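You operate a simulated robot arm through the tools that you are given. There is no shell and no other tool.

Carry out the task below with a simulated robot arm. There is one attempt and no reset: what you move stays moved.

Task
Open the grease tub, grease the steel plate with the orange brush, close the tub, push the blue slider over.
Fine: lay the lid on the service table meanwhile; grease the plate's top; use the stubby brush and put it back in its tray; the slider goes to the rail end by the plate. A coat counts when it lies all over at full strength: go over it till it gets no stronger.

It is judged by the outcome, as a careful person would: the job done as asked, and still so three seconds after it is handed in. It fails if anything else is knocked over, pushed out of place, dropped, spilled or broken. Lids that push on must go on centred and level and be pressed home; caps that screw on are set level and turned clockwise until they are tight.

Robot
A 7-joint arm with a two-finger parallel gripper, fixed in place. Base frame: the origin is at the foot of the arm, x ahead of it, y to its left, z up. Readings come in mm, degrees, newtons and seconds.
Its first joint turns from -166.0 to 166.0 degrees. Payload 4.4 kg.
Tool frame: the origin (TCP) lies between the finger pads and is the grasp point; the fingertips stand 23 mm ahead of it; z points along the fingers, y is the line along which they close. Largest opening 94 mm; finger width 38, thickness 10; the body of the gripper, 54 by 96 mm, starts 39 mm behind the TCP.
Orientation is told as [roll, pitch, yaw] about the base's x, y, z axes, in that order, counted from this pose: with the fingers straight down and closing along the base's y, the tool's x points along the base's -x, its y along +y and its z along -z.

Tools
- The arm moves only by the tool drive_tool. Its argument "targets" is one flat list of numbers, 7 for each row, row after row: the shift along the tool's x, y, z in mm, then the turn, a rotation vector about the tool's x, y, z in degrees, then the opening, from 0 (shut) to 1 (fully open). In form: [tx, ty, tz, ax, ay, az, gripper, tx, ty, tz, ax, ay, az, gripper, ...]. A call has 1 to 20 rows; each row shifts and turns the commanded pose from where the row before left it, along the tool's axes as they then stand. Each row takes 0.2 s and may step no farther than 50 mm and 8.6 degrees from the row before; otherwise, or with a gripper value out of range, the whole call is refused. A pose out of reach is approached as far as the arm can. The call stops where the force on the tool passes 90 N (or 10 N more than at its start, if that is more) or the arm is blocked; 0.2 s more then pass. Each finger travels about 72 mm/s and halts on what it meets, pressing with about 41 N; the grip force reading is that of the motor and also rises with nothing between the fingers. The clock runs only during rows and for 0.2 s after the last one: add rows that do not move to give the fingers time. The reply holds the time, the measured pose of the TCP, the force on the tool along the base axes, the opening and the grip force, in the units named above and with some noise, with the torque about the TCP (base axes, N m) and any sound that the robot's microphone picked up, and new pictures: "views" is both (left out), scene, wrist or none.
- Cameras (640 x 400 px; columns grow to the right, rows downward): "scene" is fixed at [221.6, 651.9, 1427.5]; the picture's right is [-0.42, -0.91, 0.00], its down [-0.54, 0.25, -0.81] and it looks along [0.73, -0.34, -0.59] (base axes); focal length 358 px, centre (320, 200). "wrist" rides on the gripper at [86, 16, -75] in the tool frame; the picture's right is [-0.18, 0.98, 0.00], its down [-0.58, -0.11, -0.81] and it looks along [-0.79, -0.15, 0.59] (tool axes); focal length 243 px, centre (320, 200). There is no depth. A picture from a camera that has moved, and an enlarged one, comes with that camera's place and axes in the base frame and with its lens.
- inspect(camera, box): a new picture of the part [left, top, right, bottom] of that camera's present view, enlarged. It takes no simulated time.
- hand_in(): hands the job in; it is judged then, once.

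Places have to be worked out from the pictures, the camera data and where the tool is seen. Open the gripper and draw the arm clear of the work before you hand the job in, unless the task says otherwise.

The tools are called by a JSON object that holds its "op" and its "data". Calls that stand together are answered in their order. drive_tool: Moves the arm, as the interface text tells. Its arguments: {"type":"object","properties":{"targets":{"type":"array"},"views":{"type":"string","enum":["both","scene","wrist","none"]}},"required":["targets"]} The other tools are called the same way: inspect (camera, box) takes an enlarged picture of a part of a camera's view; hand_in () hands the job in.

At the start:

```text
clock: 0.0
tool_pos: [585.4, 448.0, 1168.5]
ee_rot: [0.0, 0.0, 0.0]
force: [0.4, 0.2, 0.2]
ft_torque: [-0.01, 0.0, -0.01]
grip_width: 93.9
grip_force: 0.0
```

scene: 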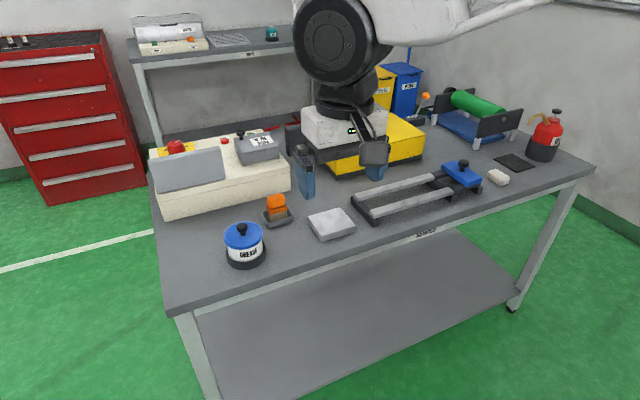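
wrist: 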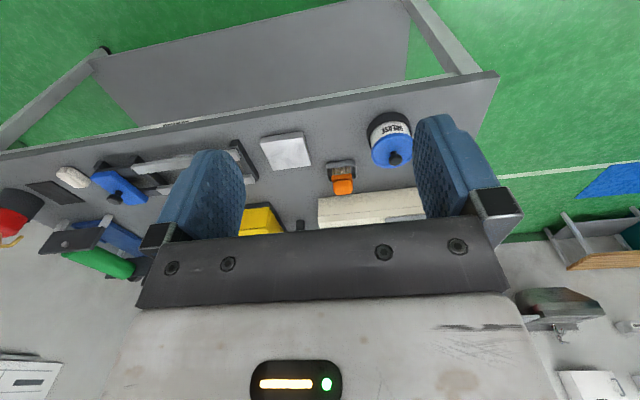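

I'll start by enlarging the parts of the scene view to locate the tub, brush, plate and slider before moving.

{"op": "inspect", "data": {"camera": "scene", "box": [200, 170, 360, 270]}}

{"op": "inspect", "data": {"camera": "scene", "box": [340, 130, 520, 240]}}

{"op": "inspect", "data": {"camera": "wrist", "box": [230, 90, 430, 215]}}

{"op": "inspect", "data": {"camera": "wrist", "box": [0, 110, 260, 270]}}

{"op": "inspect", "data": {"camera": "scene", "box": [100, 0, 340, 200]}}

```text
4.00 times, centred on (280, 220) of scene
camera zoom: at [221.6, 651.9, 1427.5], right [-0.42, -0.91, 0.0], down [-0.54, 0.25, -0.81], along [0.73, -0.34, -0.59], focal length 1433 px, centre (480, 120)
```

zoom: 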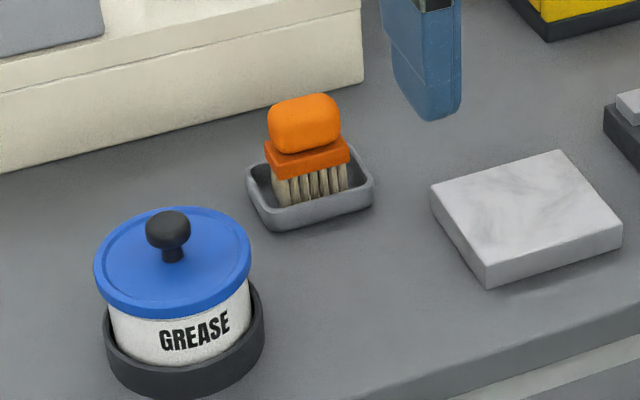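

```text
3.56 times, centred on (430, 185) of scene
camera zoom: at [221.6, 651.9, 1427.5], right [-0.42, -0.91, 0.0], down [-0.54, 0.25, -0.81], along [0.73, -0.34, -0.59], focal length 1273 px, centre (-71, 253)
```

zoom: 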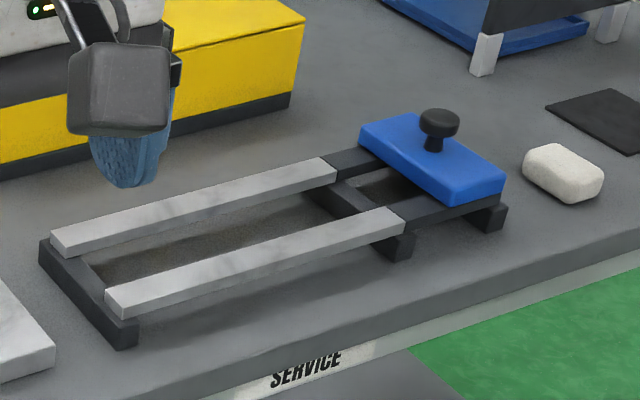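

```text
3.20 times, centred on (330, 152) of wrist
camera zoom: at [499.1, 465.6, 1243.3], right [0.18, 0.98, 0.0], down [0.58, -0.11, 0.81], along [0.79, -0.15, -0.59], focal length 776 px, centre (288, 352)
```

zoom: 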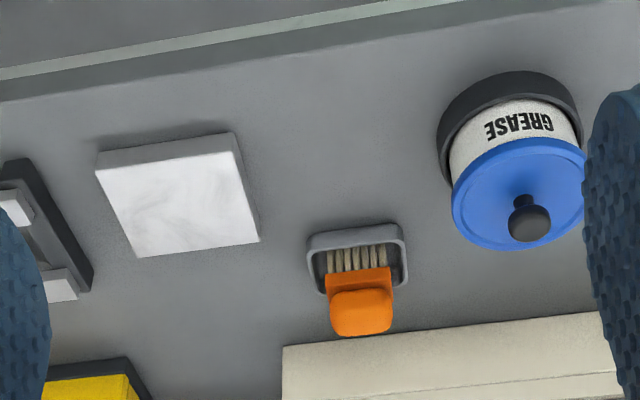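

```text
2.46 times, centred on (130, 190) of wrist
camera zoom: at [499.1, 465.6, 1243.3], right [0.18, 0.98, 0.0], down [0.58, -0.11, 0.81], along [0.79, -0.15, -0.59], focal length 597 px, centre (788, 225)
```

zoom: 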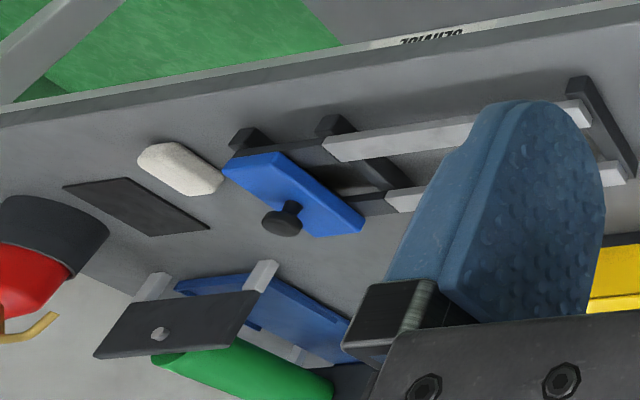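

```text
2.00 times, centred on (220, 100) of scene
camera zoom: at [221.6, 651.9, 1427.5], right [-0.42, -0.91, 0.0], down [-0.54, 0.25, -0.81], along [0.73, -0.34, -0.59], focal length 716 px, centre (520, 400)
```

zoom: 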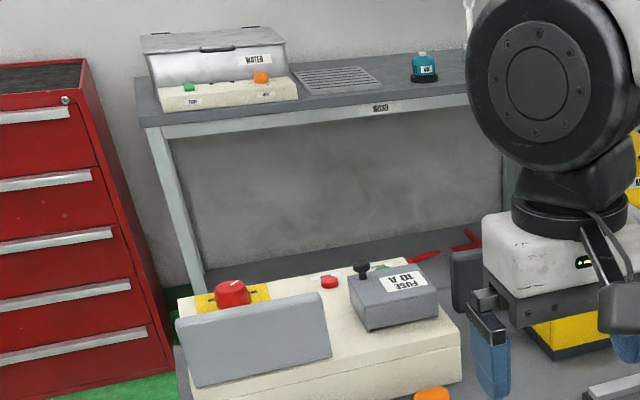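

The scene camera puts the tub at about (860, 550), the plate at about (850, 330) and the slider at about (880, -120), all on the table with the SERVICE label. I'll lower the tool 160 mm in free air in front of the table to get a second viewpoint for triangulation.

{"op": "drive_tool", "data": {"targets": [0, 0, 40, 0, 0, 0, 1, 0, 0, 40, 0, 0, 0, 1, 0, 0, 40, 0, 0, 0, 1, 0, 0, 40, 0, 0, 0, 1, 0, 0, 0, 0, 0, 0, 1], "views": "both"}}

```text
clock: 1.2
tool_pos: [584.8, 448.7, 1007.7]
ee_rot: [0.0, 0.0, 0.0]
force: [0.3, 0.2, -0.7]
ft_torque: [0.01, -0.03, 0.0]
grip_width: 93.6
grip_force: 0.1
camera wrist: at [498.9, 465.2, 1083.1], right [0.18, 0.98, 0.0], down [0.58, -0.11, 0.81], along [0.79, -0.15, -0.59], focal length 243 px, centre (320, 200)
```

scene: 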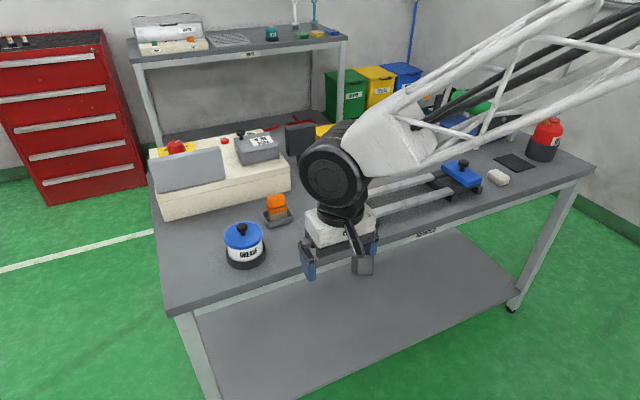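
wrist: 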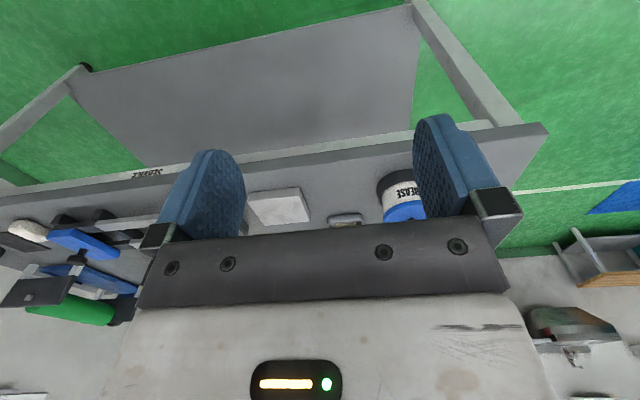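

The plate and tub are visible in the lower wrist view. I'll enlarge those parts of it.

{"op": "inspect", "data": {"camera": "wrist", "box": [230, 140, 430, 265]}}

{"op": "inspect", "data": {"camera": "wrist", "box": [0, 140, 200, 265]}}

{"op": "inspect", "data": {"camera": "scene", "box": [190, 0, 430, 130]}}

```text
3.20 times, centred on (330, 202) of wrist
camera zoom: at [498.9, 465.2, 1083.1], right [0.18, 0.98, 0.0], down [0.58, -0.11, 0.81], along [0.79, -0.15, -0.59], focal length 776 px, centre (288, 192)
```

zoom: 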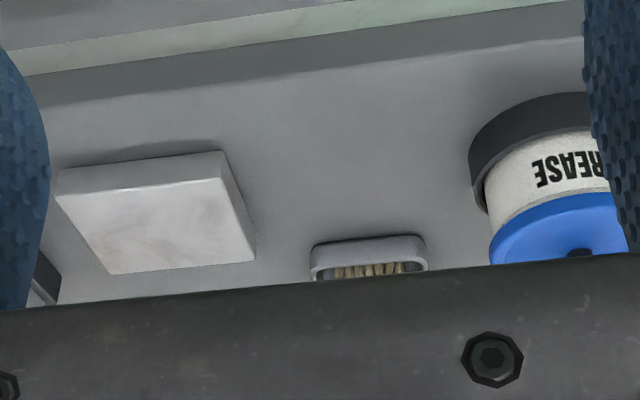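

```text
3.20 times, centred on (100, 202) of wrist
camera zoom: at [498.9, 465.2, 1083.1], right [0.18, 0.98, 0.0], down [0.58, -0.11, 0.81], along [0.79, -0.15, -0.59], focal length 776 px, centre (1024, 192)
```

zoom: 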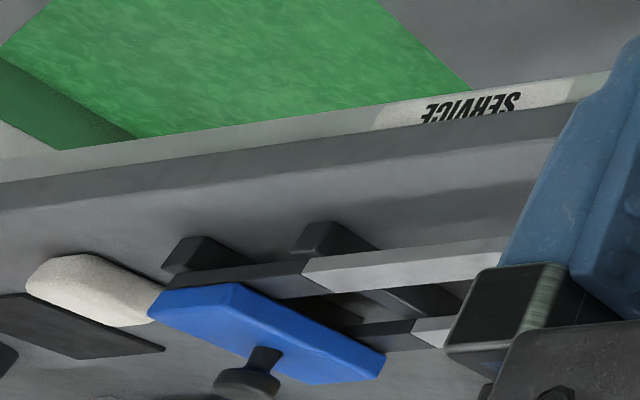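

```text
2.67 times, centred on (310, 65) of scene
camera zoom: at [221.6, 651.9, 1427.5], right [-0.42, -0.91, 0.0], down [-0.54, 0.25, -0.81], along [0.73, -0.34, -0.59], focal length 955 px, centre (347, 560)
```

zoom: 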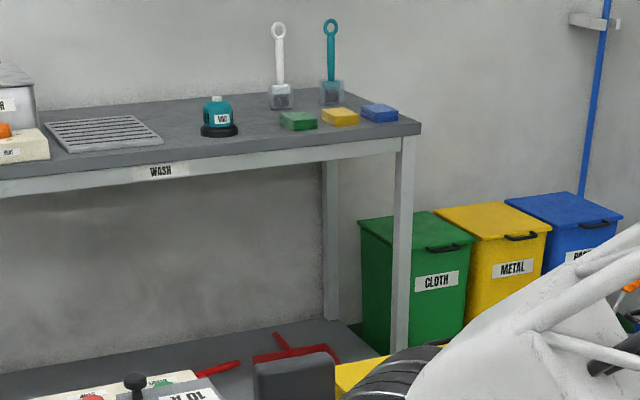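

Triangulating the plate gives x 829–918, y 268–367 with its top at z≈823. The table is at z≈803 and the tub lid centre is near (873, 552), top z≈860. I'll move to about (800, 552, 1000) to look closely at the tub and test the reach.

{"op": "drive_tool", "data": {"targets": [-43, 20.6, 0, 0, 0, 0, 1, -43, 20.6, 0, 0, 0, 0, 1, -43, 20.6, 0, 0, 0, 0, 1, -43, 20.6, 0, 0, 0, 0, 1, -43, 20.6, 0, 0, 0, 0, 1, 0, 0, 0, 0, 0, 0, 1], "views": "both"}}

{"op": "inspect", "data": {"camera": "wrist", "box": [220, 60, 420, 260]}}

```text
clock: 2.6
tool_pos: [799.4, 549.9, 1011.8]
ee_rot: [0.0, -0.1, 0.1]
force: [-0.5, 0.7, 0.0]
ft_torque: [0.02, 0.03, 0.02]
grip_width: 94.0
grip_force: 0.1
camera wrist: at [713.5, 566.9, 1086.3], right [0.18, 0.98, 0.0], down [0.58, -0.11, 0.81], along [0.79, -0.15, -0.59], focal length 243 px, centre (320, 200)
```

scene: 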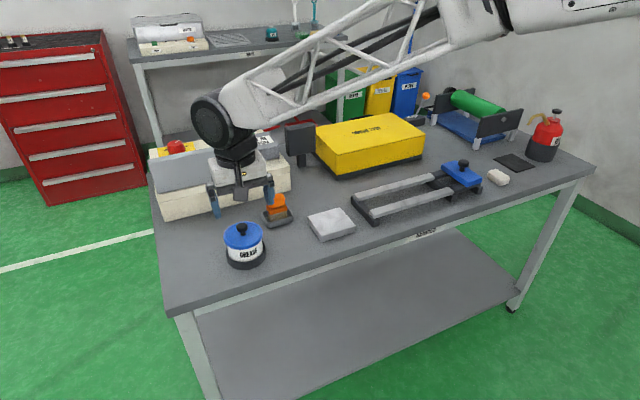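
wrist: 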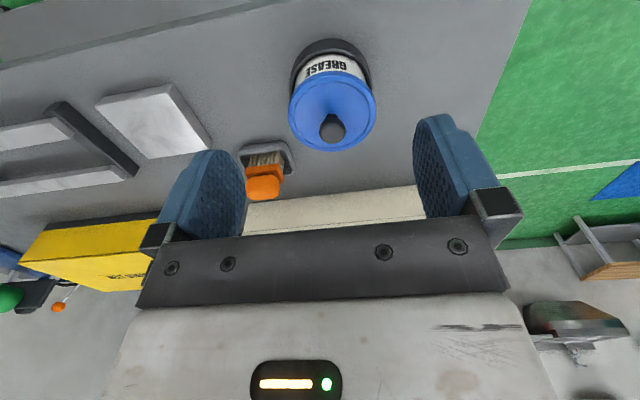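

```text
2.00 times, centred on (320, 160) of wrist
camera zoom: at [713.5, 566.9, 1086.3], right [0.18, 0.98, 0.0], down [0.58, -0.11, 0.81], along [0.79, -0.15, -0.59], focal length 485 px, centre (320, 280)
```

zoom: 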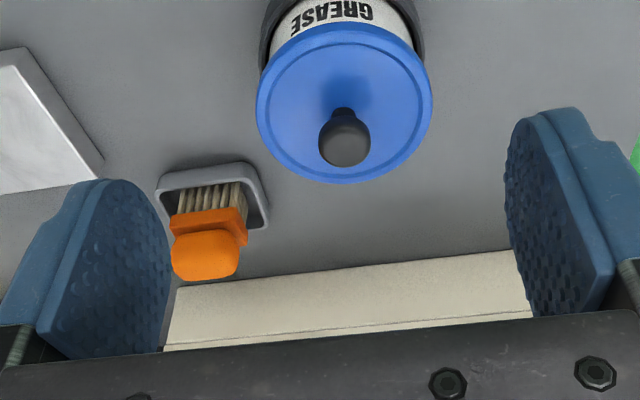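

The knob appears to be at about (865, 551.5, 893). I'll advance to above it at z≈1000 to see whether the arm gets there with the tool vertical.

{"op": "drive_tool", "data": {"targets": [-33, 0, 0, 0, 0, 0, 1, -33, 1, 0, 0, 0, 0, 1, 0, 0, 0, 0, 0, 0, 1, 0, 0, 0, 0, 0, 0, 1], "views": "both"}}

{"op": "inspect", "data": {"camera": "wrist", "box": [220, 60, 420, 260]}}

```text
clock: 3.6
tool_pos: [864.5, 552.6, 1012.1]
ee_rot: [0.0, -0.1, 0.1]
force: [0.5, 0.4, -0.2]
ft_torque: [-0.04, 0.01, -0.01]
grip_width: 94.0
grip_force: 0.2
camera wrist: at [778.8, 568.7, 1086.1], right [0.18, 0.98, 0.0], down [0.58, -0.11, 0.81], along [0.79, -0.15, -0.59], focal length 243 px, centre (320, 200)
```

scene: 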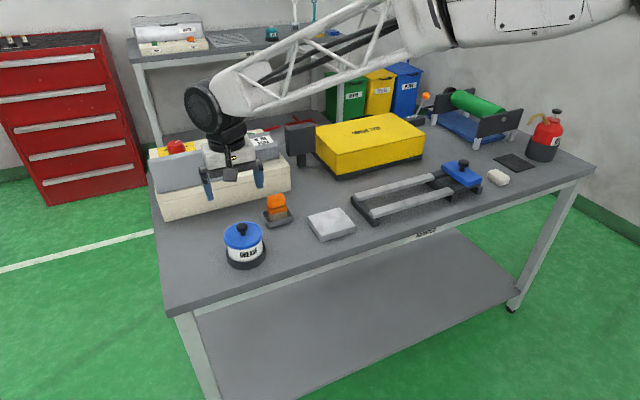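
wrist: 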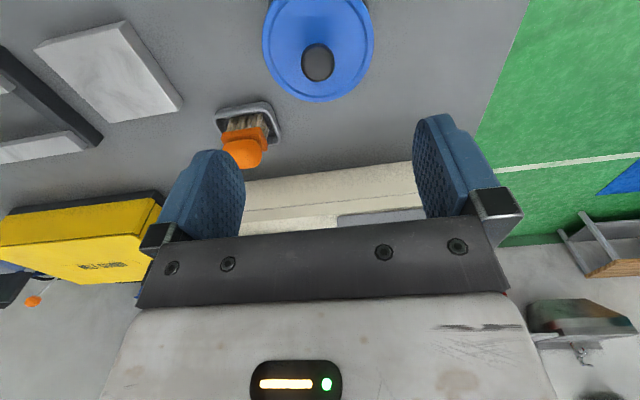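

```text
2.00 times, centred on (320, 160) of wrist
camera zoom: at [778.8, 568.7, 1086.1], right [0.18, 0.98, 0.0], down [0.58, -0.11, 0.81], along [0.79, -0.15, -0.59], focal length 485 px, centre (320, 280)
```

zoom: 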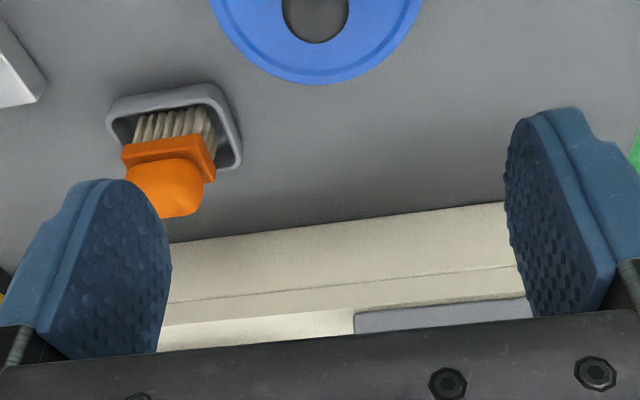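

The arm reaches above the tub, whose axis is near (865, 551.5) with the knob top at z≈893. Next I'll test the reach over the brush, which I judge to be near (965, 437, 860), and view it from there.

{"op": "drive_tool", "data": {"targets": [-20, -29, 0, 0, 0, 0, 1, -20, -29, 0, 0, 0, 0, 1, -20, -29, 0, 0, 0, 0, 1, -20, -29, 0, 0, 0, 0, 1, 0, 0, 0, 0, 0, 0, 1, 0, 0, 0, 0, 0, 0, 1], "views": "both"}}

{"op": "inspect", "data": {"camera": "wrist", "box": [220, 0, 420, 200]}}

```text
clock: 5.0
tool_pos: [943.7, 437.6, 1011.0]
ee_rot: [0.0, 0.1, 0.0]
force: [0.4, -0.8, -0.1]
ft_torque: [-0.01, -0.01, 0.0]
grip_width: 93.9
grip_force: 0.0
camera wrist: at [857.1, 454.0, 1085.8], right [0.18, 0.98, 0.0], down [0.58, -0.11, 0.81], along [0.79, -0.15, -0.59], focal length 243 px, centre (320, 200)
```

scene: 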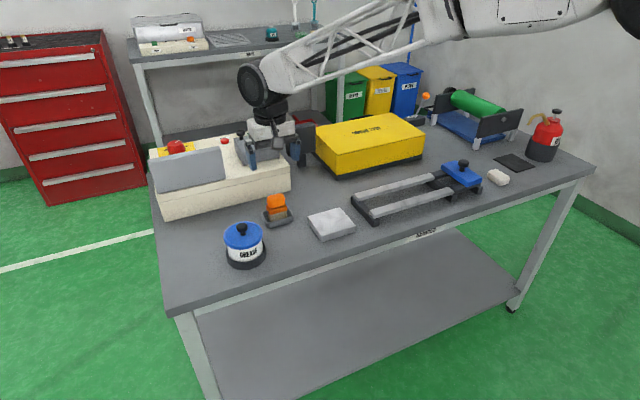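
wrist: 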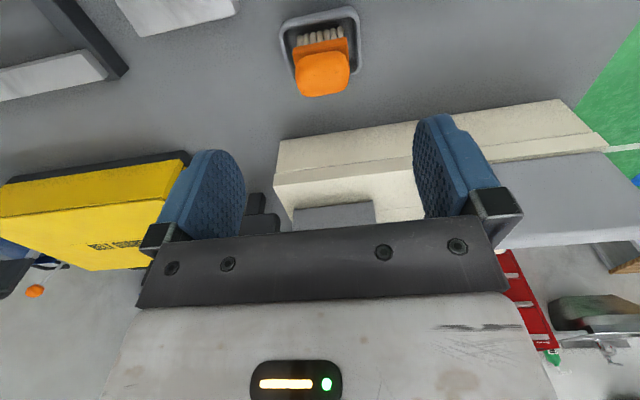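

```text
2.00 times, centred on (320, 100) of wrist
camera zoom: at [857.1, 454.0, 1085.8], right [0.18, 0.98, 0.0], down [0.58, -0.11, 0.81], along [0.79, -0.15, -0.59], focal length 485 px, centre (320, 400)
```

zoom: 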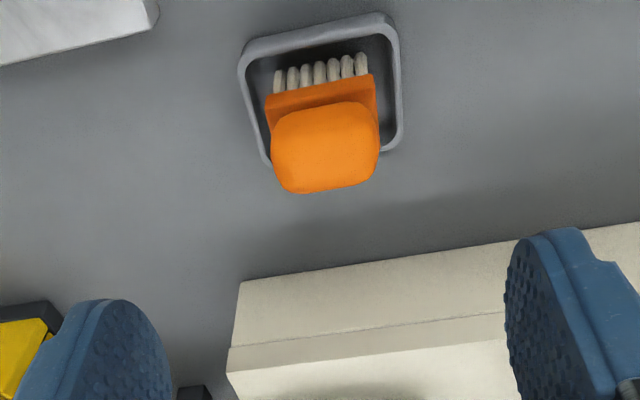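

The brush tray spans about x 935–992, y 401–472, with the handle centred near (964, 437). I'll lower 80 mm over it, still clear, to test the low reach and judge the handle's height.

{"op": "drive_tool", "data": {"targets": [-10, 0, 27, 0, 0, 0, 1, -10, 0, 27, 0, 0, 0, 1, 0, 0, 26, 0, 0, 0, 1, 0, 0, 0, 0, 0, 0, 1, 0, 0, 0, 0, 0, 0, 1], "views": "both"}}

{"op": "inspect", "data": {"camera": "wrist", "box": [220, 0, 420, 200]}}

{"op": "inspect", "data": {"camera": "scene", "box": [230, 130, 330, 230]}}

```text
clock: 6.2
tool_pos: [968.2, 437.3, 928.6]
ee_rot: [-0.1, 0.1, 0.0]
force: [0.2, -0.5, 0.2]
ft_torque: [0.04, 0.03, -0.03]
grip_width: 93.9
grip_force: 0.1
camera wrist: at [881.2, 454.5, 1003.4], right [0.18, 0.98, 0.0], down [0.58, -0.11, 0.81], along [0.79, -0.15, -0.59], focal length 243 px, centre (320, 200)
```

scene: 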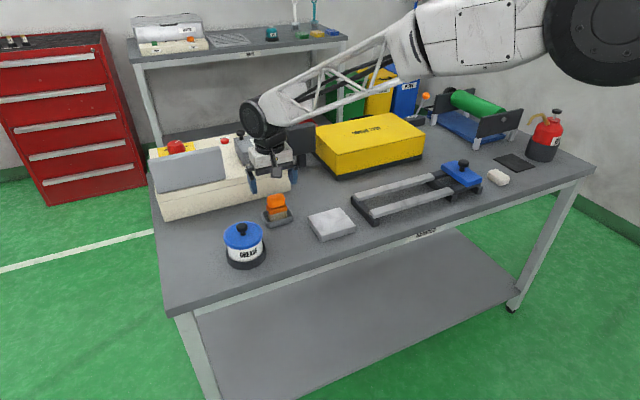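
wrist: 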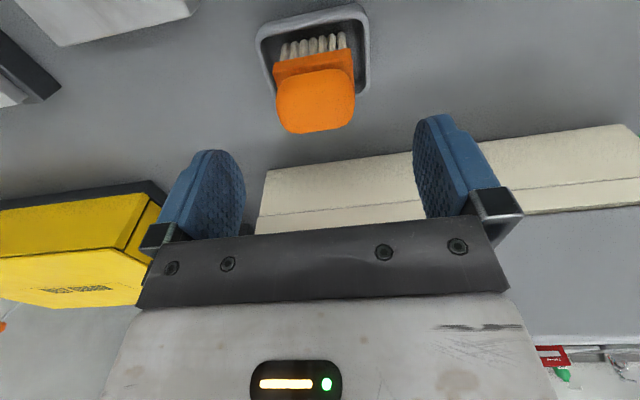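

```text
2.00 times, centred on (320, 100) of wrist
camera zoom: at [881.2, 454.5, 1003.4], right [0.18, 0.98, 0.0], down [0.58, -0.11, 0.81], along [0.79, -0.15, -0.59], focal length 485 px, centre (320, 400)
```

zoom: 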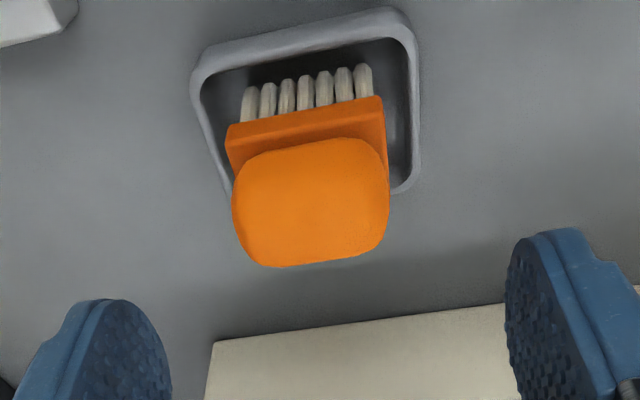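

```text
4.00 times, centred on (280, 180) of scene
camera zoom: at [221.6, 651.9, 1427.5], right [-0.42, -0.91, 0.0], down [-0.54, 0.25, -0.81], along [0.73, -0.34, -0.59], focal length 1433 px, centre (480, 280)
```

zoom: 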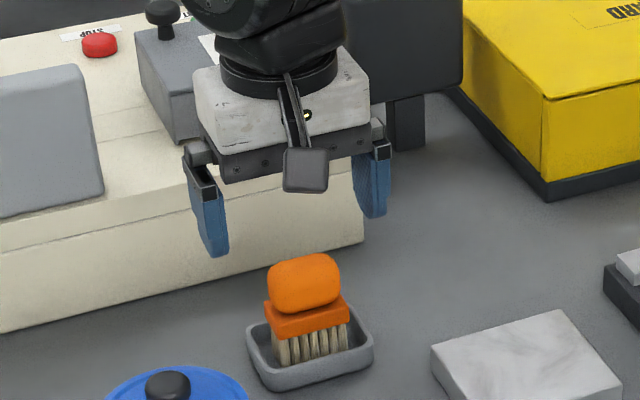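

The reach is good at (968, 437, 929), directly above the brush. I'll zoom tightly on the brush and tub in the scene view to get their heights.

{"op": "inspect", "data": {"camera": "scene", "box": [256, 188, 304, 228]}}

{"op": "inspect", "data": {"camera": "scene", "box": [216, 214, 276, 270]}}

{"op": "inspect", "data": {"camera": "wrist", "box": [250, 0, 380, 140]}}

```text
10.00 times, centred on (280, 208) of scene
camera zoom: at [221.6, 651.9, 1427.5], right [-0.42, -0.91, 0.0], down [-0.54, 0.25, -0.81], along [0.73, -0.34, -0.59], focal length 3582 px, centre (720, 120)
```

zoom: 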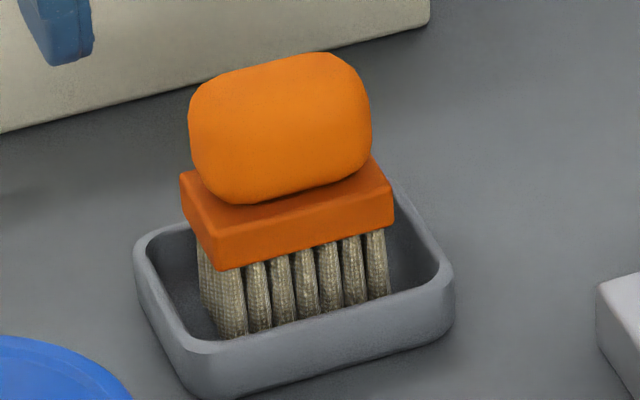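

```text
7.14 times, centred on (246, 242) of scene
camera zoom: at [221.6, 651.9, 1427.5], right [-0.42, -0.91, 0.0], down [-0.54, 0.25, -0.81], along [0.73, -0.34, -0.59], focal length 2558 px, centre (849, -100)
```

zoom: 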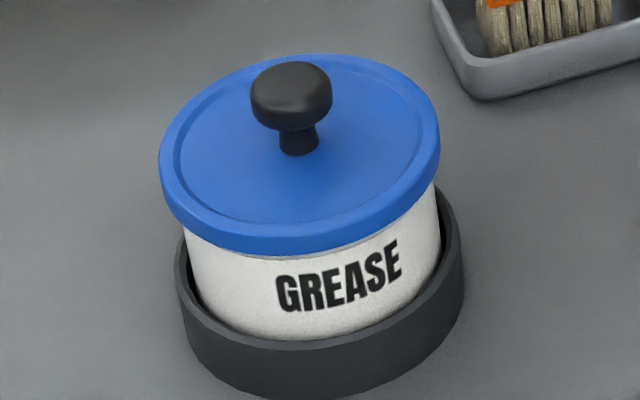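

```text
2.86 times, centred on (315, 70) of wrist
camera zoom: at [881.2, 454.5, 1003.4], right [0.18, 0.98, 0.0], down [0.58, -0.11, 0.81], along [0.79, -0.15, -0.59], focal length 693 px, centre (334, 571)
```

zoom: 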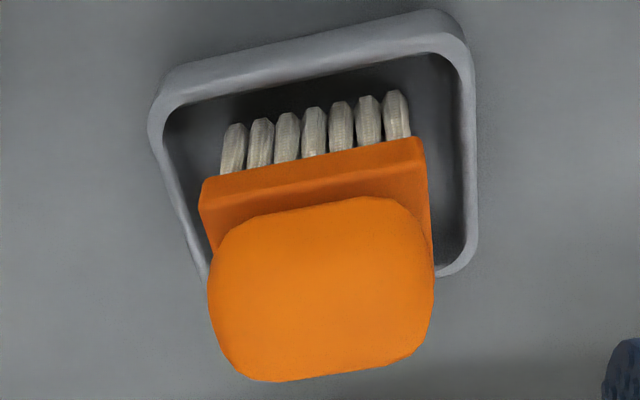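

From these views I judge:
- **Brush:** the block is about 52×28 mm, bristle tips at z≈807, block at 830–840, handle at 840–866.
- **Lid:** about 91 mm across, with a knob head about 27 mm wide centred near z≈882.

I'll rise, go back over the knob with the gripper half open, and come down to z≈935 to check alignment.

{"op": "drive_tool", "data": {"targets": [0, 0, -30, 0, 0, 0, 1, 0, 0, -30, 0, 0, 0, 1, 25.5, 28.9, 0, 0, 0, 0, 0.8, 25.5, 28.9, 0, 0, 0, 0, 0.6, 25.5, 28.9, 0, 0, 0, 0, 0.5, 25.5, 28.9, 0, 0, 0, 0, 0.5, 0, 0, 27, 0, 0, 0, 0.5, 0, 0, 27, 0, 0, 0, 0.5, 0, 0, 0, 0, 0, 0, 0.5, 0, 0, 0, 0, 0, 0, 0.5], "views": "both"}}

{"op": "inspect", "data": {"camera": "wrist", "box": [240, 0, 400, 160]}}

{"op": "inspect", "data": {"camera": "scene", "box": [200, 170, 290, 270]}}

```text
clock: 8.4
tool_pos: [864.2, 554.1, 936.0]
ee_rot: [0.0, 0.0, 0.1]
force: [-0.2, -0.5, 0.5]
ft_torque: [-0.01, 0.0, -0.01]
grip_width: 46.9
grip_force: 0.2
camera wrist: at [776.9, 570.5, 1009.5], right [0.18, 0.98, 0.0], down [0.58, -0.11, 0.81], along [0.79, -0.15, -0.59], focal length 243 px, centre (320, 200)
```

scene: 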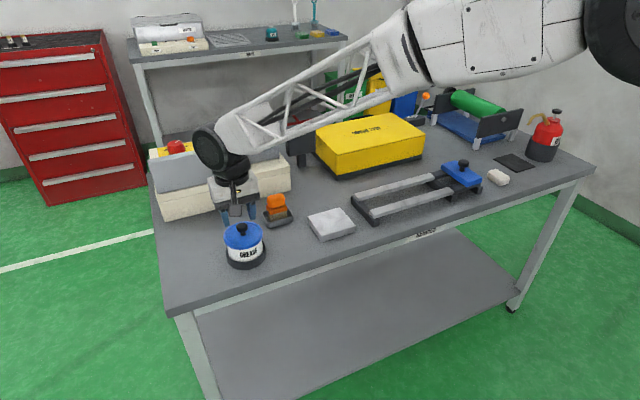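
wrist: 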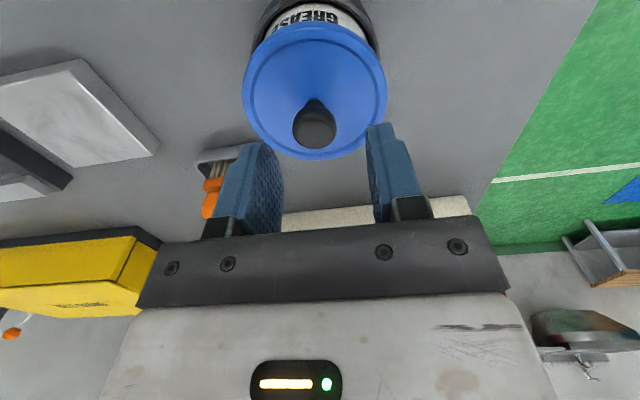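

```text
2.50 times, centred on (320, 80) of wrist
camera zoom: at [776.9, 570.5, 1009.5], right [0.18, 0.98, 0.0], down [0.58, -0.11, 0.81], along [0.79, -0.15, -0.59], focal length 606 px, centre (320, 500)
```

zoom: 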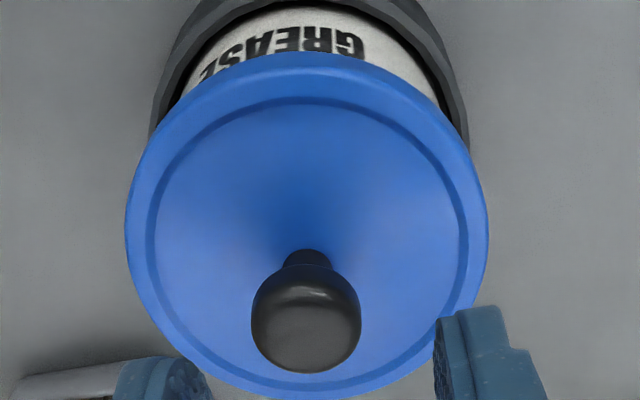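

```text
4.00 times, centred on (245, 220) of scene
camera zoom: at [221.6, 651.9, 1427.5], right [-0.42, -0.91, 0.0], down [-0.54, 0.25, -0.81], along [0.73, -0.34, -0.59], focal length 1433 px, centre (620, 120)
```

zoom: 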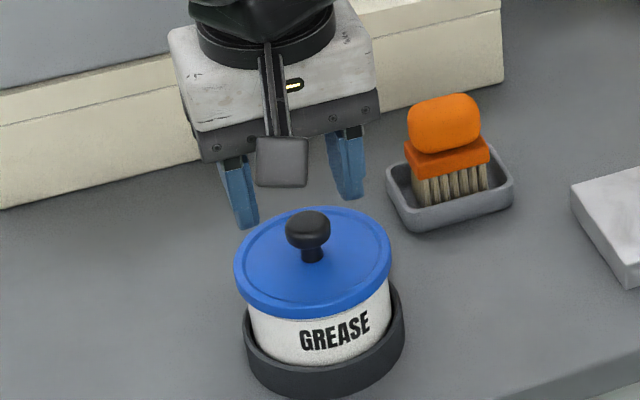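

From this closer view the tub axis is nearer (873, 550), so the knob is about 8–9 mm further out and 4 mm to the right of the tool axis. I'll correct for that and lower to z≈912 for another look.

{"op": "drive_tool", "data": {"targets": [-8.5, -4, 0, 0, 0, 0, 0.5, 0, 0, 24, 0, 0, 0, 0.5, 0, 0, 0, 0, 0, 0, 0.5, 0, 0, 0, 0, 0, 0, 0.5], "views": "both"}}

{"op": "inspect", "data": {"camera": "wrist", "box": [240, 40, 400, 200]}}

{"op": "inspect", "data": {"camera": "scene", "box": [210, 190, 280, 260]}}

```text
clock: 9.4
tool_pos: [871.7, 549.6, 910.5]
ee_rot: [0.0, 0.0, 0.0]
force: [0.1, -0.5, -0.3]
ft_torque: [0.01, 0.0, 0.01]
grip_width: 46.8
grip_force: 0.1
camera wrist: at [784.4, 566.2, 986.0], right [0.18, 0.98, 0.0], down [0.58, -0.11, 0.81], along [0.79, -0.15, -0.59], focal length 243 px, centre (320, 200)
```

scene: 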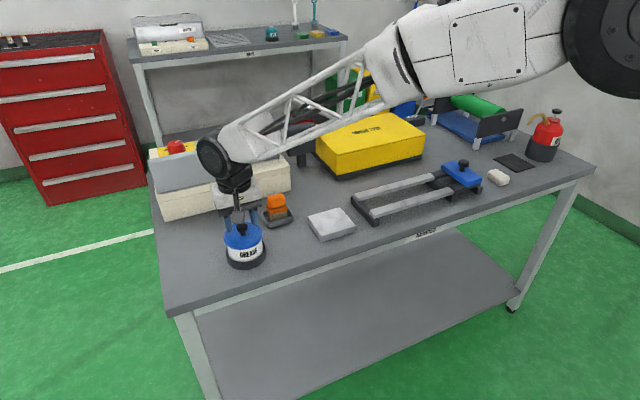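
wrist: 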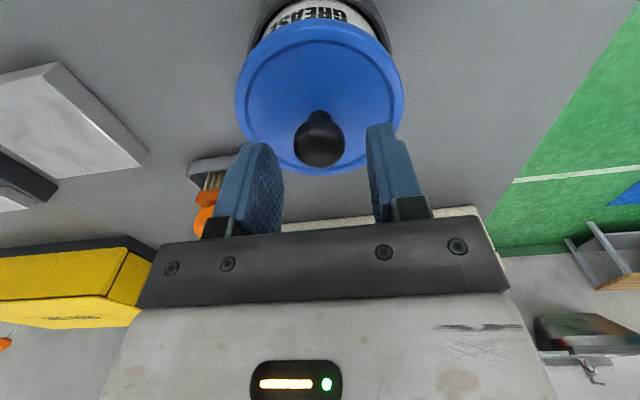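

```text
2.50 times, centred on (320, 120) of wrist
camera zoom: at [784.4, 566.2, 986.0], right [0.18, 0.98, 0.0], down [0.58, -0.11, 0.81], along [0.79, -0.15, -0.59], focal length 606 px, centre (320, 400)
```

zoom: 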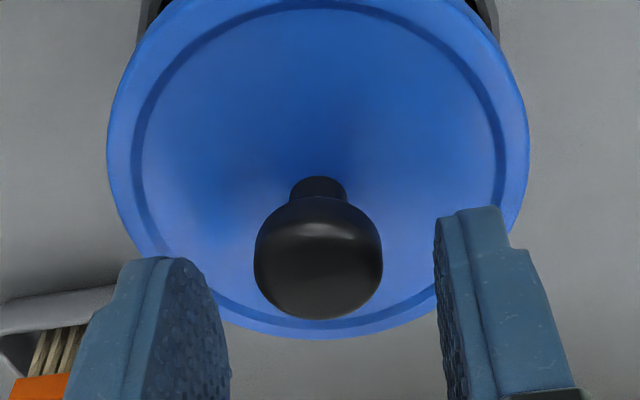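

```text
5.71 times, centred on (245, 225) of scene
camera zoom: at [221.6, 651.9, 1427.5], right [-0.42, -0.91, 0.0], down [-0.54, 0.25, -0.81], along [0.73, -0.34, -0.59], focal length 2047 px, centre (749, 57)
```

zoom: 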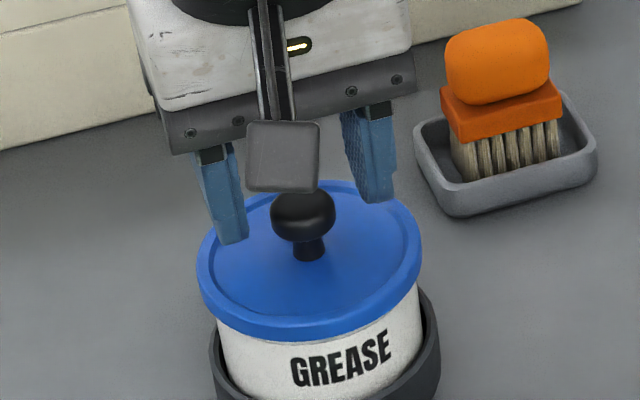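

The knob is now centred between the fingers, with its head about 27 mm ahead of the TCP (z≈883). I'll lower 21 mm, leaving the fingertips just above the lid, and close on the knob.

{"op": "drive_tool", "data": {"targets": [0, 0, 11, 0, 0, 0, 0.5, 0, 0, 10, 0, 0, 0, 0.5, 0, 0, 0, 0, 0, 0, 0.4, 0, 0, 0, 0, 0, 0, 0.2, 0, 0, 0, 0, 0, 0, 0.1, 0, 0, 0, 0, 0, 0, 0.1], "views": "both"}}

{"op": "inspect", "data": {"camera": "wrist", "box": [240, 40, 400, 200]}}

{"op": "inspect", "data": {"camera": "scene", "box": [210, 190, 280, 260]}}

```text
clock: 10.8
tool_pos: [874.0, 548.7, 895.5]
ee_rot: [0.2, -0.4, -0.1]
force: [18.7, -2.0, 82.9]
ft_torque: [-0.43, 0.22, -0.06]
grip_width: 27.4
grip_force: 20.7
camera wrist: at [787.1, 565.4, 969.4], right [0.18, 0.98, 0.01], down [0.58, -0.11, 0.81], along [0.8, -0.15, -0.59], focal length 243 px, centre (320, 200)
```

scene: 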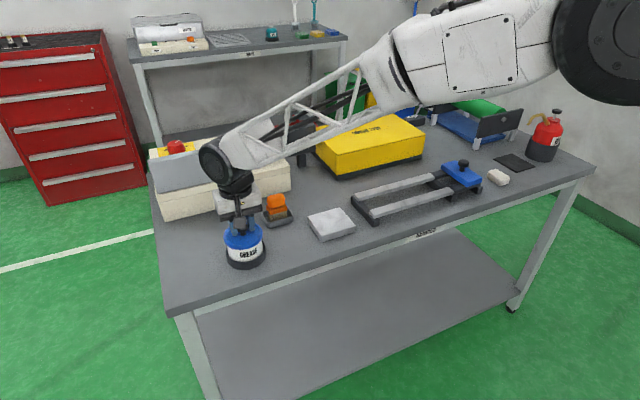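
wrist: 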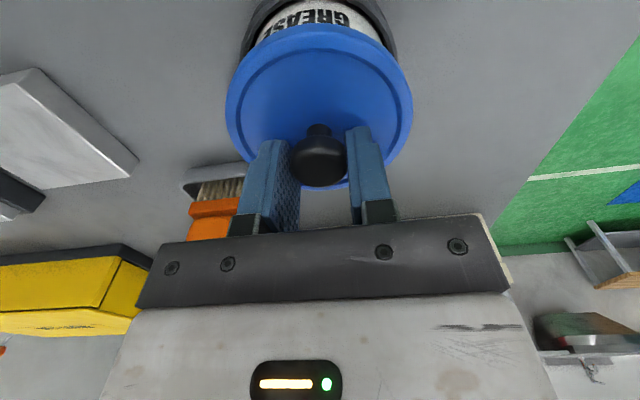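

```text
2.50 times, centred on (320, 120) of wrist
camera zoom: at [787.1, 565.4, 969.4], right [0.18, 0.98, 0.01], down [0.58, -0.11, 0.81], along [0.8, -0.15, -0.59], focal length 606 px, centre (320, 400)
```

zoom: 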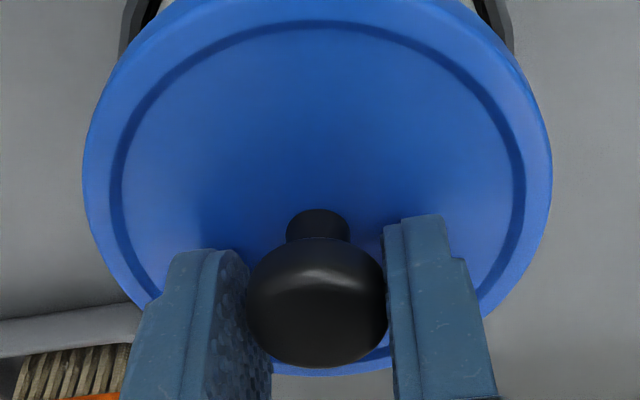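

```text
5.71 times, centred on (245, 225) of scene
camera zoom: at [221.6, 651.9, 1427.5], right [-0.42, -0.91, 0.0], down [-0.54, 0.25, -0.81], along [0.73, -0.34, -0.59], focal length 2047 px, centre (749, 57)
```

zoom: 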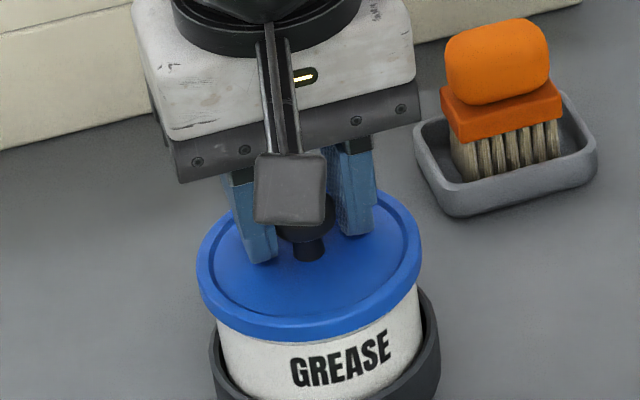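

The reading shows 83 N upward with the TCP at 895.5, so the fingertips are resting on the lid and its surface is near z≈872, higher than I judged. I'll loosen the grip, rise 9 mm so the tips clear, and grip again.

{"op": "drive_tool", "data": {"targets": [0, 0, -2, 0, 0, 0, 0.4, 0, 0, -4, 0, 0, 0, 0.4, 0, 0, -3, 0, 0, 0, 0.4, 0, 0, 0, 0, 0, 0, 0.4, 0, 0, 0, 0, 0, 0, 0.4], "views": "both"}}

{"op": "inspect", "data": {"camera": "scene", "box": [210, 190, 280, 260]}}

{"op": "inspect", "data": {"camera": "wrist", "box": [240, 40, 400, 200]}}

```text
clock: 12.0
tool_pos: [870.3, 548.1, 895.6]
ee_rot: [-0.1, 0.2, 0.1]
force: [-2.8, 0.5, 17.3]
ft_torque: [0.01, 0.02, 0.05]
grip_width: 33.0
grip_force: 0.1
camera wrist: at [784.6, 564.9, 970.6], right [0.18, 0.98, 0.0], down [0.58, -0.11, 0.8], along [0.79, -0.15, -0.59], focal length 243 px, centre (320, 200)
```

scene: 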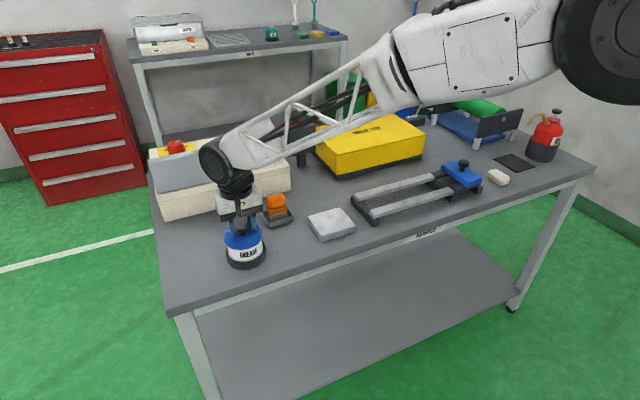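
wrist: 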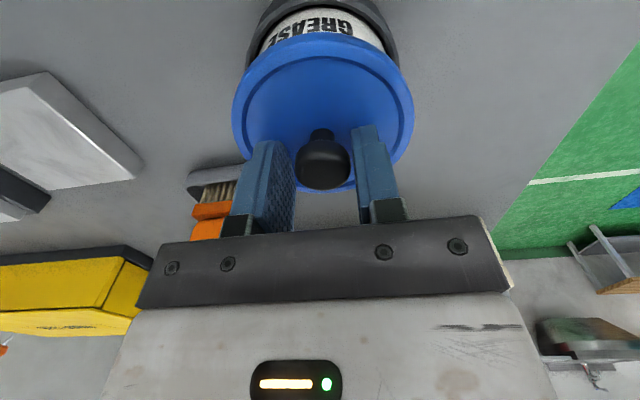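

```text
5.71 times, centred on (245, 225) of scene
camera zoom: at [221.6, 651.9, 1427.5], right [-0.42, -0.91, 0.0], down [-0.54, 0.25, -0.81], along [0.73, -0.34, -0.59], focal length 2047 px, centre (749, 57)
```

zoom: 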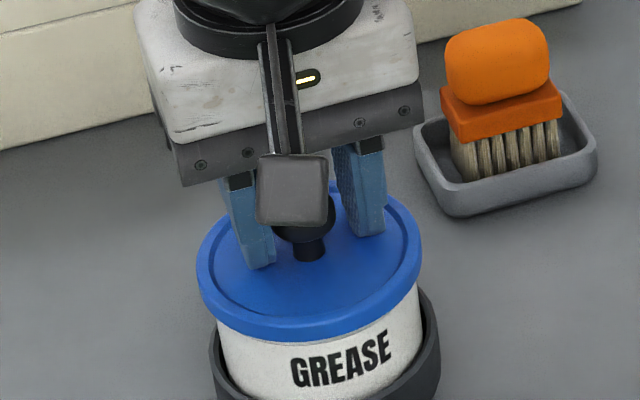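

```text
2.50 times, centred on (320, 120) of wrist
camera zoom: at [784.6, 564.9, 970.6], right [0.18, 0.98, 0.0], down [0.58, -0.11, 0.8], along [0.79, -0.15, -0.59], focal length 606 px, centre (320, 400)
```

zoom: 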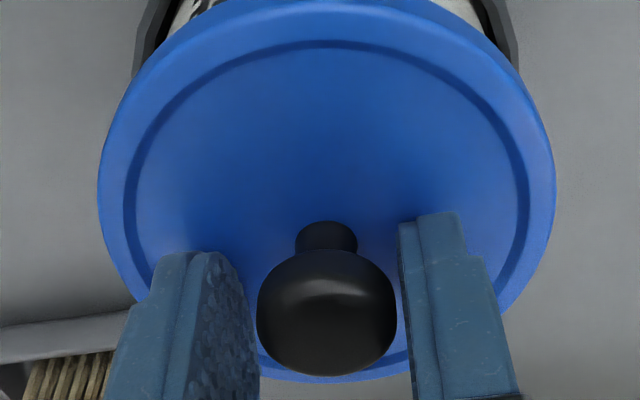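

There is still 17 N of contact, so I'll rise another 3 mm and check that the force drops to zero before gripping.

{"op": "drive_tool", "data": {"targets": [0, 0, -3, 0, 0, 0, 0.4, 0, 0, 0, 0, 0, 0, 0.4, 0, 0, 0, 0, 0, 0, 0.4], "views": "none"}}

```text
clock: 12.8
tool_pos: [872.7, 549.4, 901.8]
ee_rot: [0.0, -0.1, 0.0]
force: [0.1, 0.8, 0.4]
ft_torque: [0.01, 0.01, -0.01]
grip_width: 37.6
grip_force: 0.0
```

The fingertips are now free of the lid, so the lid surface is at z≈875. With that height the two cameras put the knob axis nearer (861, 552), about 10 mm closer to the base than the TCP. I'll shift there at this height with the fingers still straddling the knob and look.

{"op": "drive_tool", "data": {"targets": [5, 1.2, -1, 0, 0, 0, 0.45, 5, 1.3, 0, 0, 0, 0, 0.45, 0, 0, 0, 0, 0, 0, 0.45, 0, 0, 0, 0, 0, 0, 0.45], "views": "both"}}

{"op": "inspect", "data": {"camera": "wrist", "box": [240, 40, 400, 200]}}

{"op": "inspect", "data": {"camera": "scene", "box": [210, 190, 280, 260]}}

```text
clock: 13.8
tool_pos: [863.4, 551.3, 902.3]
ee_rot: [0.0, -0.1, 0.0]
force: [-0.1, 0.5, 0.1]
ft_torque: [0.04, -0.01, 0.0]
grip_width: 42.3
grip_force: 0.1
camera wrist: at [775.8, 568.0, 976.4], right [0.18, 0.98, 0.0], down [0.58, -0.11, 0.81], along [0.79, -0.15, -0.59], focal length 243 px, centre (320, 200)
```

scene: 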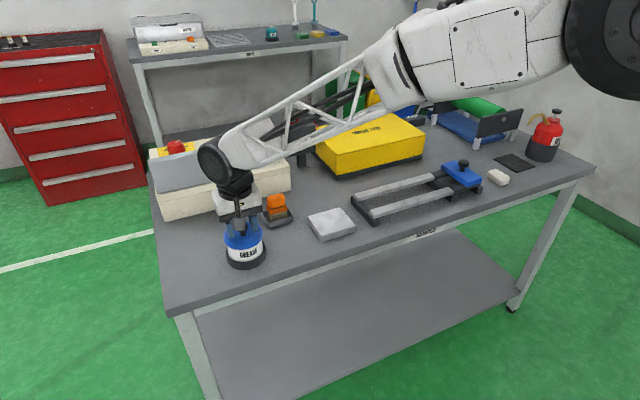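
wrist: 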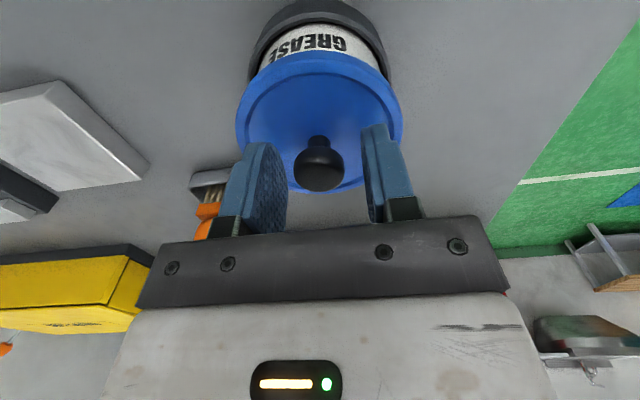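

```text
2.50 times, centred on (320, 120) of wrist
camera zoom: at [775.8, 568.0, 976.4], right [0.18, 0.98, 0.0], down [0.58, -0.11, 0.81], along [0.79, -0.15, -0.59], focal length 606 px, centre (320, 400)
```

zoom: 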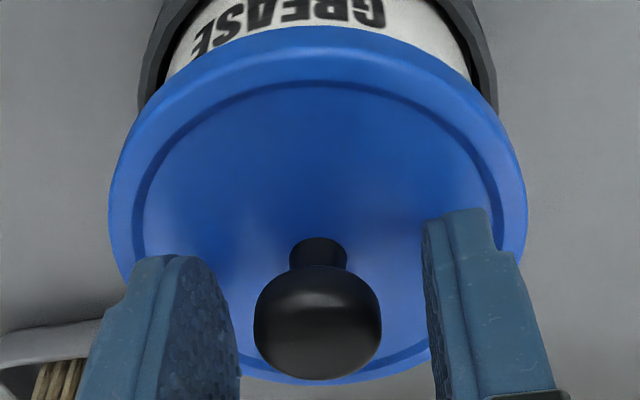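

```text
5.71 times, centred on (245, 225) of scene
camera zoom: at [221.6, 651.9, 1427.5], right [-0.42, -0.91, 0.0], down [-0.54, 0.25, -0.81], along [0.73, -0.34, -0.59], focal length 2047 px, centre (749, 57)
```

zoom: 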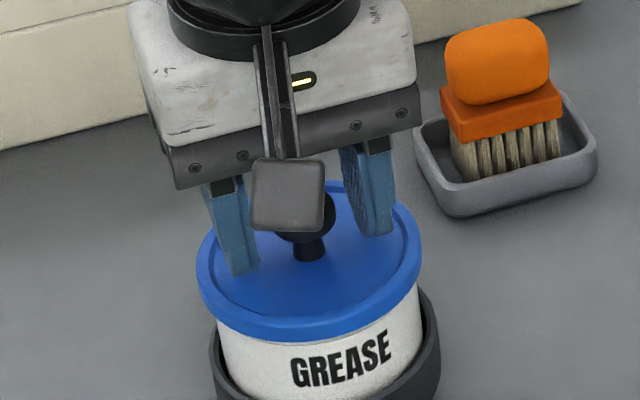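

Head centre and TCP now agree (knob about (861, 552), head z≈895) with the tips clear of the lid. I'll close on the knob and hold.

{"op": "drive_tool", "data": {"targets": [0, 0, 0, 0, 0, 0, 0.3, 0, 0, 0, 0, 0, 0, 0.15, 0, 0, 0, 0, 0, 0, 0, 0, 0, 0, 0, 0, 0, 0, 0, 0, 0, 0, 0, 0, 0], "views": "none"}}

```text
clock: 15.0
tool_pos: [861.7, 552.7, 901.1]
ee_rot: [0.0, 0.1, 0.0]
force: [0.0, -0.8, -0.4]
ft_torque: [0.0, 0.03, -0.02]
grip_width: 22.7
grip_force: 41.0
heard: snap
```

The width went to 22.7 mm and there was a "snap", so I need to see what happened before moving.

{"op": "inspect", "data": {"camera": "wrist", "box": [240, 40, 400, 200]}}

{"op": "inspect", "data": {"camera": "scene", "box": [210, 190, 280, 270]}}

{"op": "inspect", "data": {"camera": "wrist", "box": [0, 0, 640, 400]}}

```text
2.50 times, centred on (320, 120) of wrist
camera zoom: at [775.9, 568.0, 976.4], right [0.18, 0.98, 0.0], down [0.58, -0.11, 0.81], along [0.79, -0.15, -0.59], focal length 606 px, centre (320, 400)
```

zoom: 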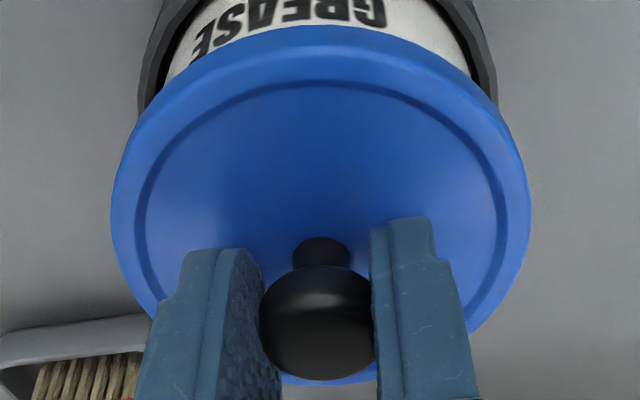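

```text
5.00 times, centred on (245, 230) of scene
camera zoom: at [221.6, 651.9, 1427.5], right [-0.42, -0.91, 0.0], down [-0.54, 0.25, -0.81], along [0.73, -0.34, -0.59], focal length 1791 px, centre (695, 50)
```

zoom: 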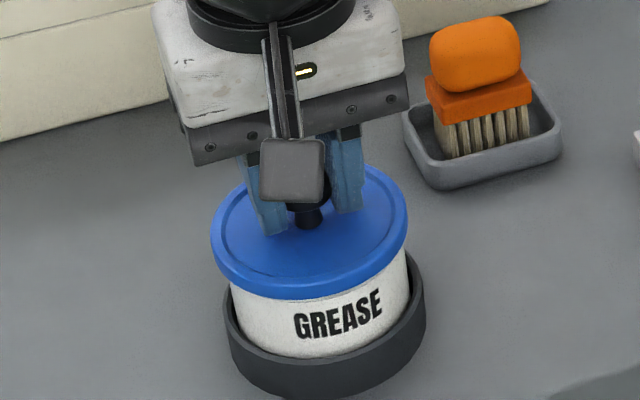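

```text
1.00 times, centred on (320, 200) of wrist (not enlarged: the box is as wide or as high as the picture)
camera zoom: at [775.9, 568.0, 976.4], right [0.18, 0.98, 0.0], down [0.58, -0.11, 0.81], along [0.79, -0.15, -0.59], focal length 243 px, centre (320, 200)
```

zoom: 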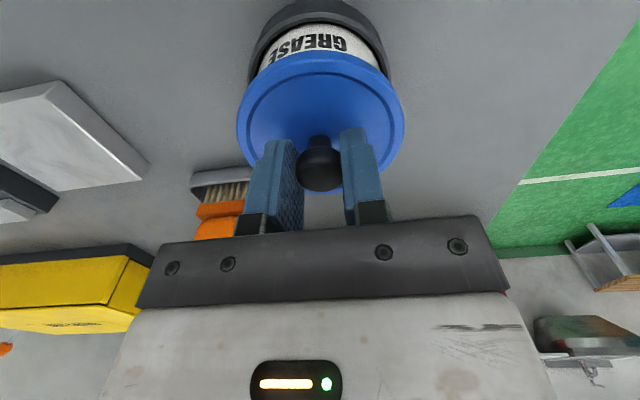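

The knob is held at the full 41 N and the tub looks undisturbed, so the snap may be the lid freeing as the grip centred it. I'll pull straight up slowly and watch the force and sounds.

{"op": "drive_tool", "data": {"targets": [0, 0, -2, 0, 0, 0, 0, 0, 0, -2, 0, 0, 0, 0, 0, 0, -2, 0, 0, 0, 0], "views": "both"}}

{"op": "inspect", "data": {"camera": "scene", "box": [210, 190, 280, 270]}}

```text
clock: 15.8
tool_pos: [863.8, 550.9, 908.9]
ee_rot: [0.0, 0.0, -0.1]
force: [1.4, 0.1, 0.1]
ft_torque: [0.02, 0.01, -0.01]
grip_width: 22.7
grip_force: 41.1
camera wrist: at [776.9, 567.7, 983.3], right [0.18, 0.98, 0.0], down [0.58, -0.11, 0.81], along [0.79, -0.15, -0.59], focal length 243 px, centre (320, 200)
```

scene: 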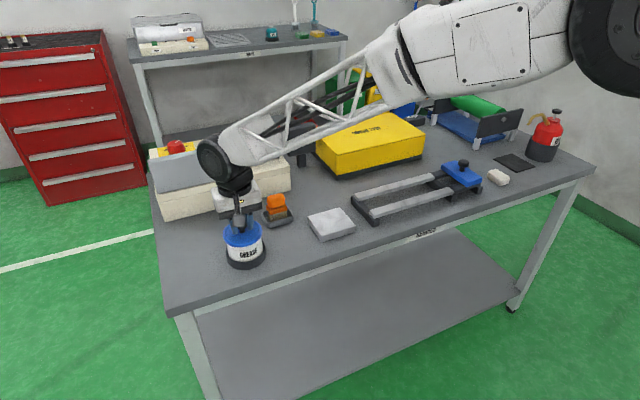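
wrist: 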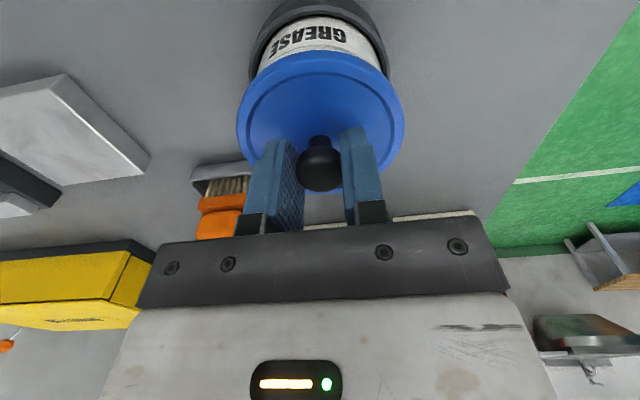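

```text
5.00 times, centred on (245, 230) of scene
camera zoom: at [221.6, 651.9, 1427.5], right [-0.42, -0.91, 0.0], down [-0.54, 0.25, -0.81], along [0.73, -0.34, -0.59], focal length 1791 px, centre (695, 50)
```

zoom: 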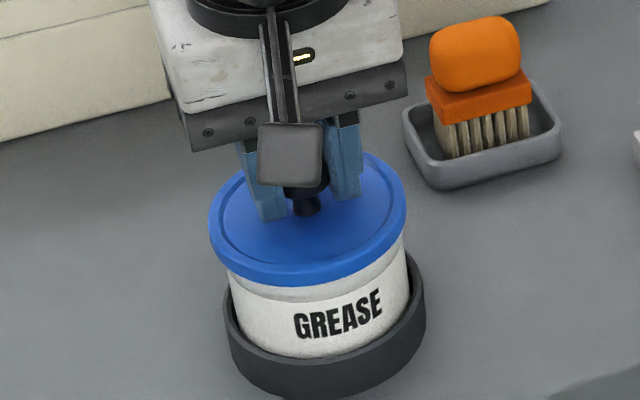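

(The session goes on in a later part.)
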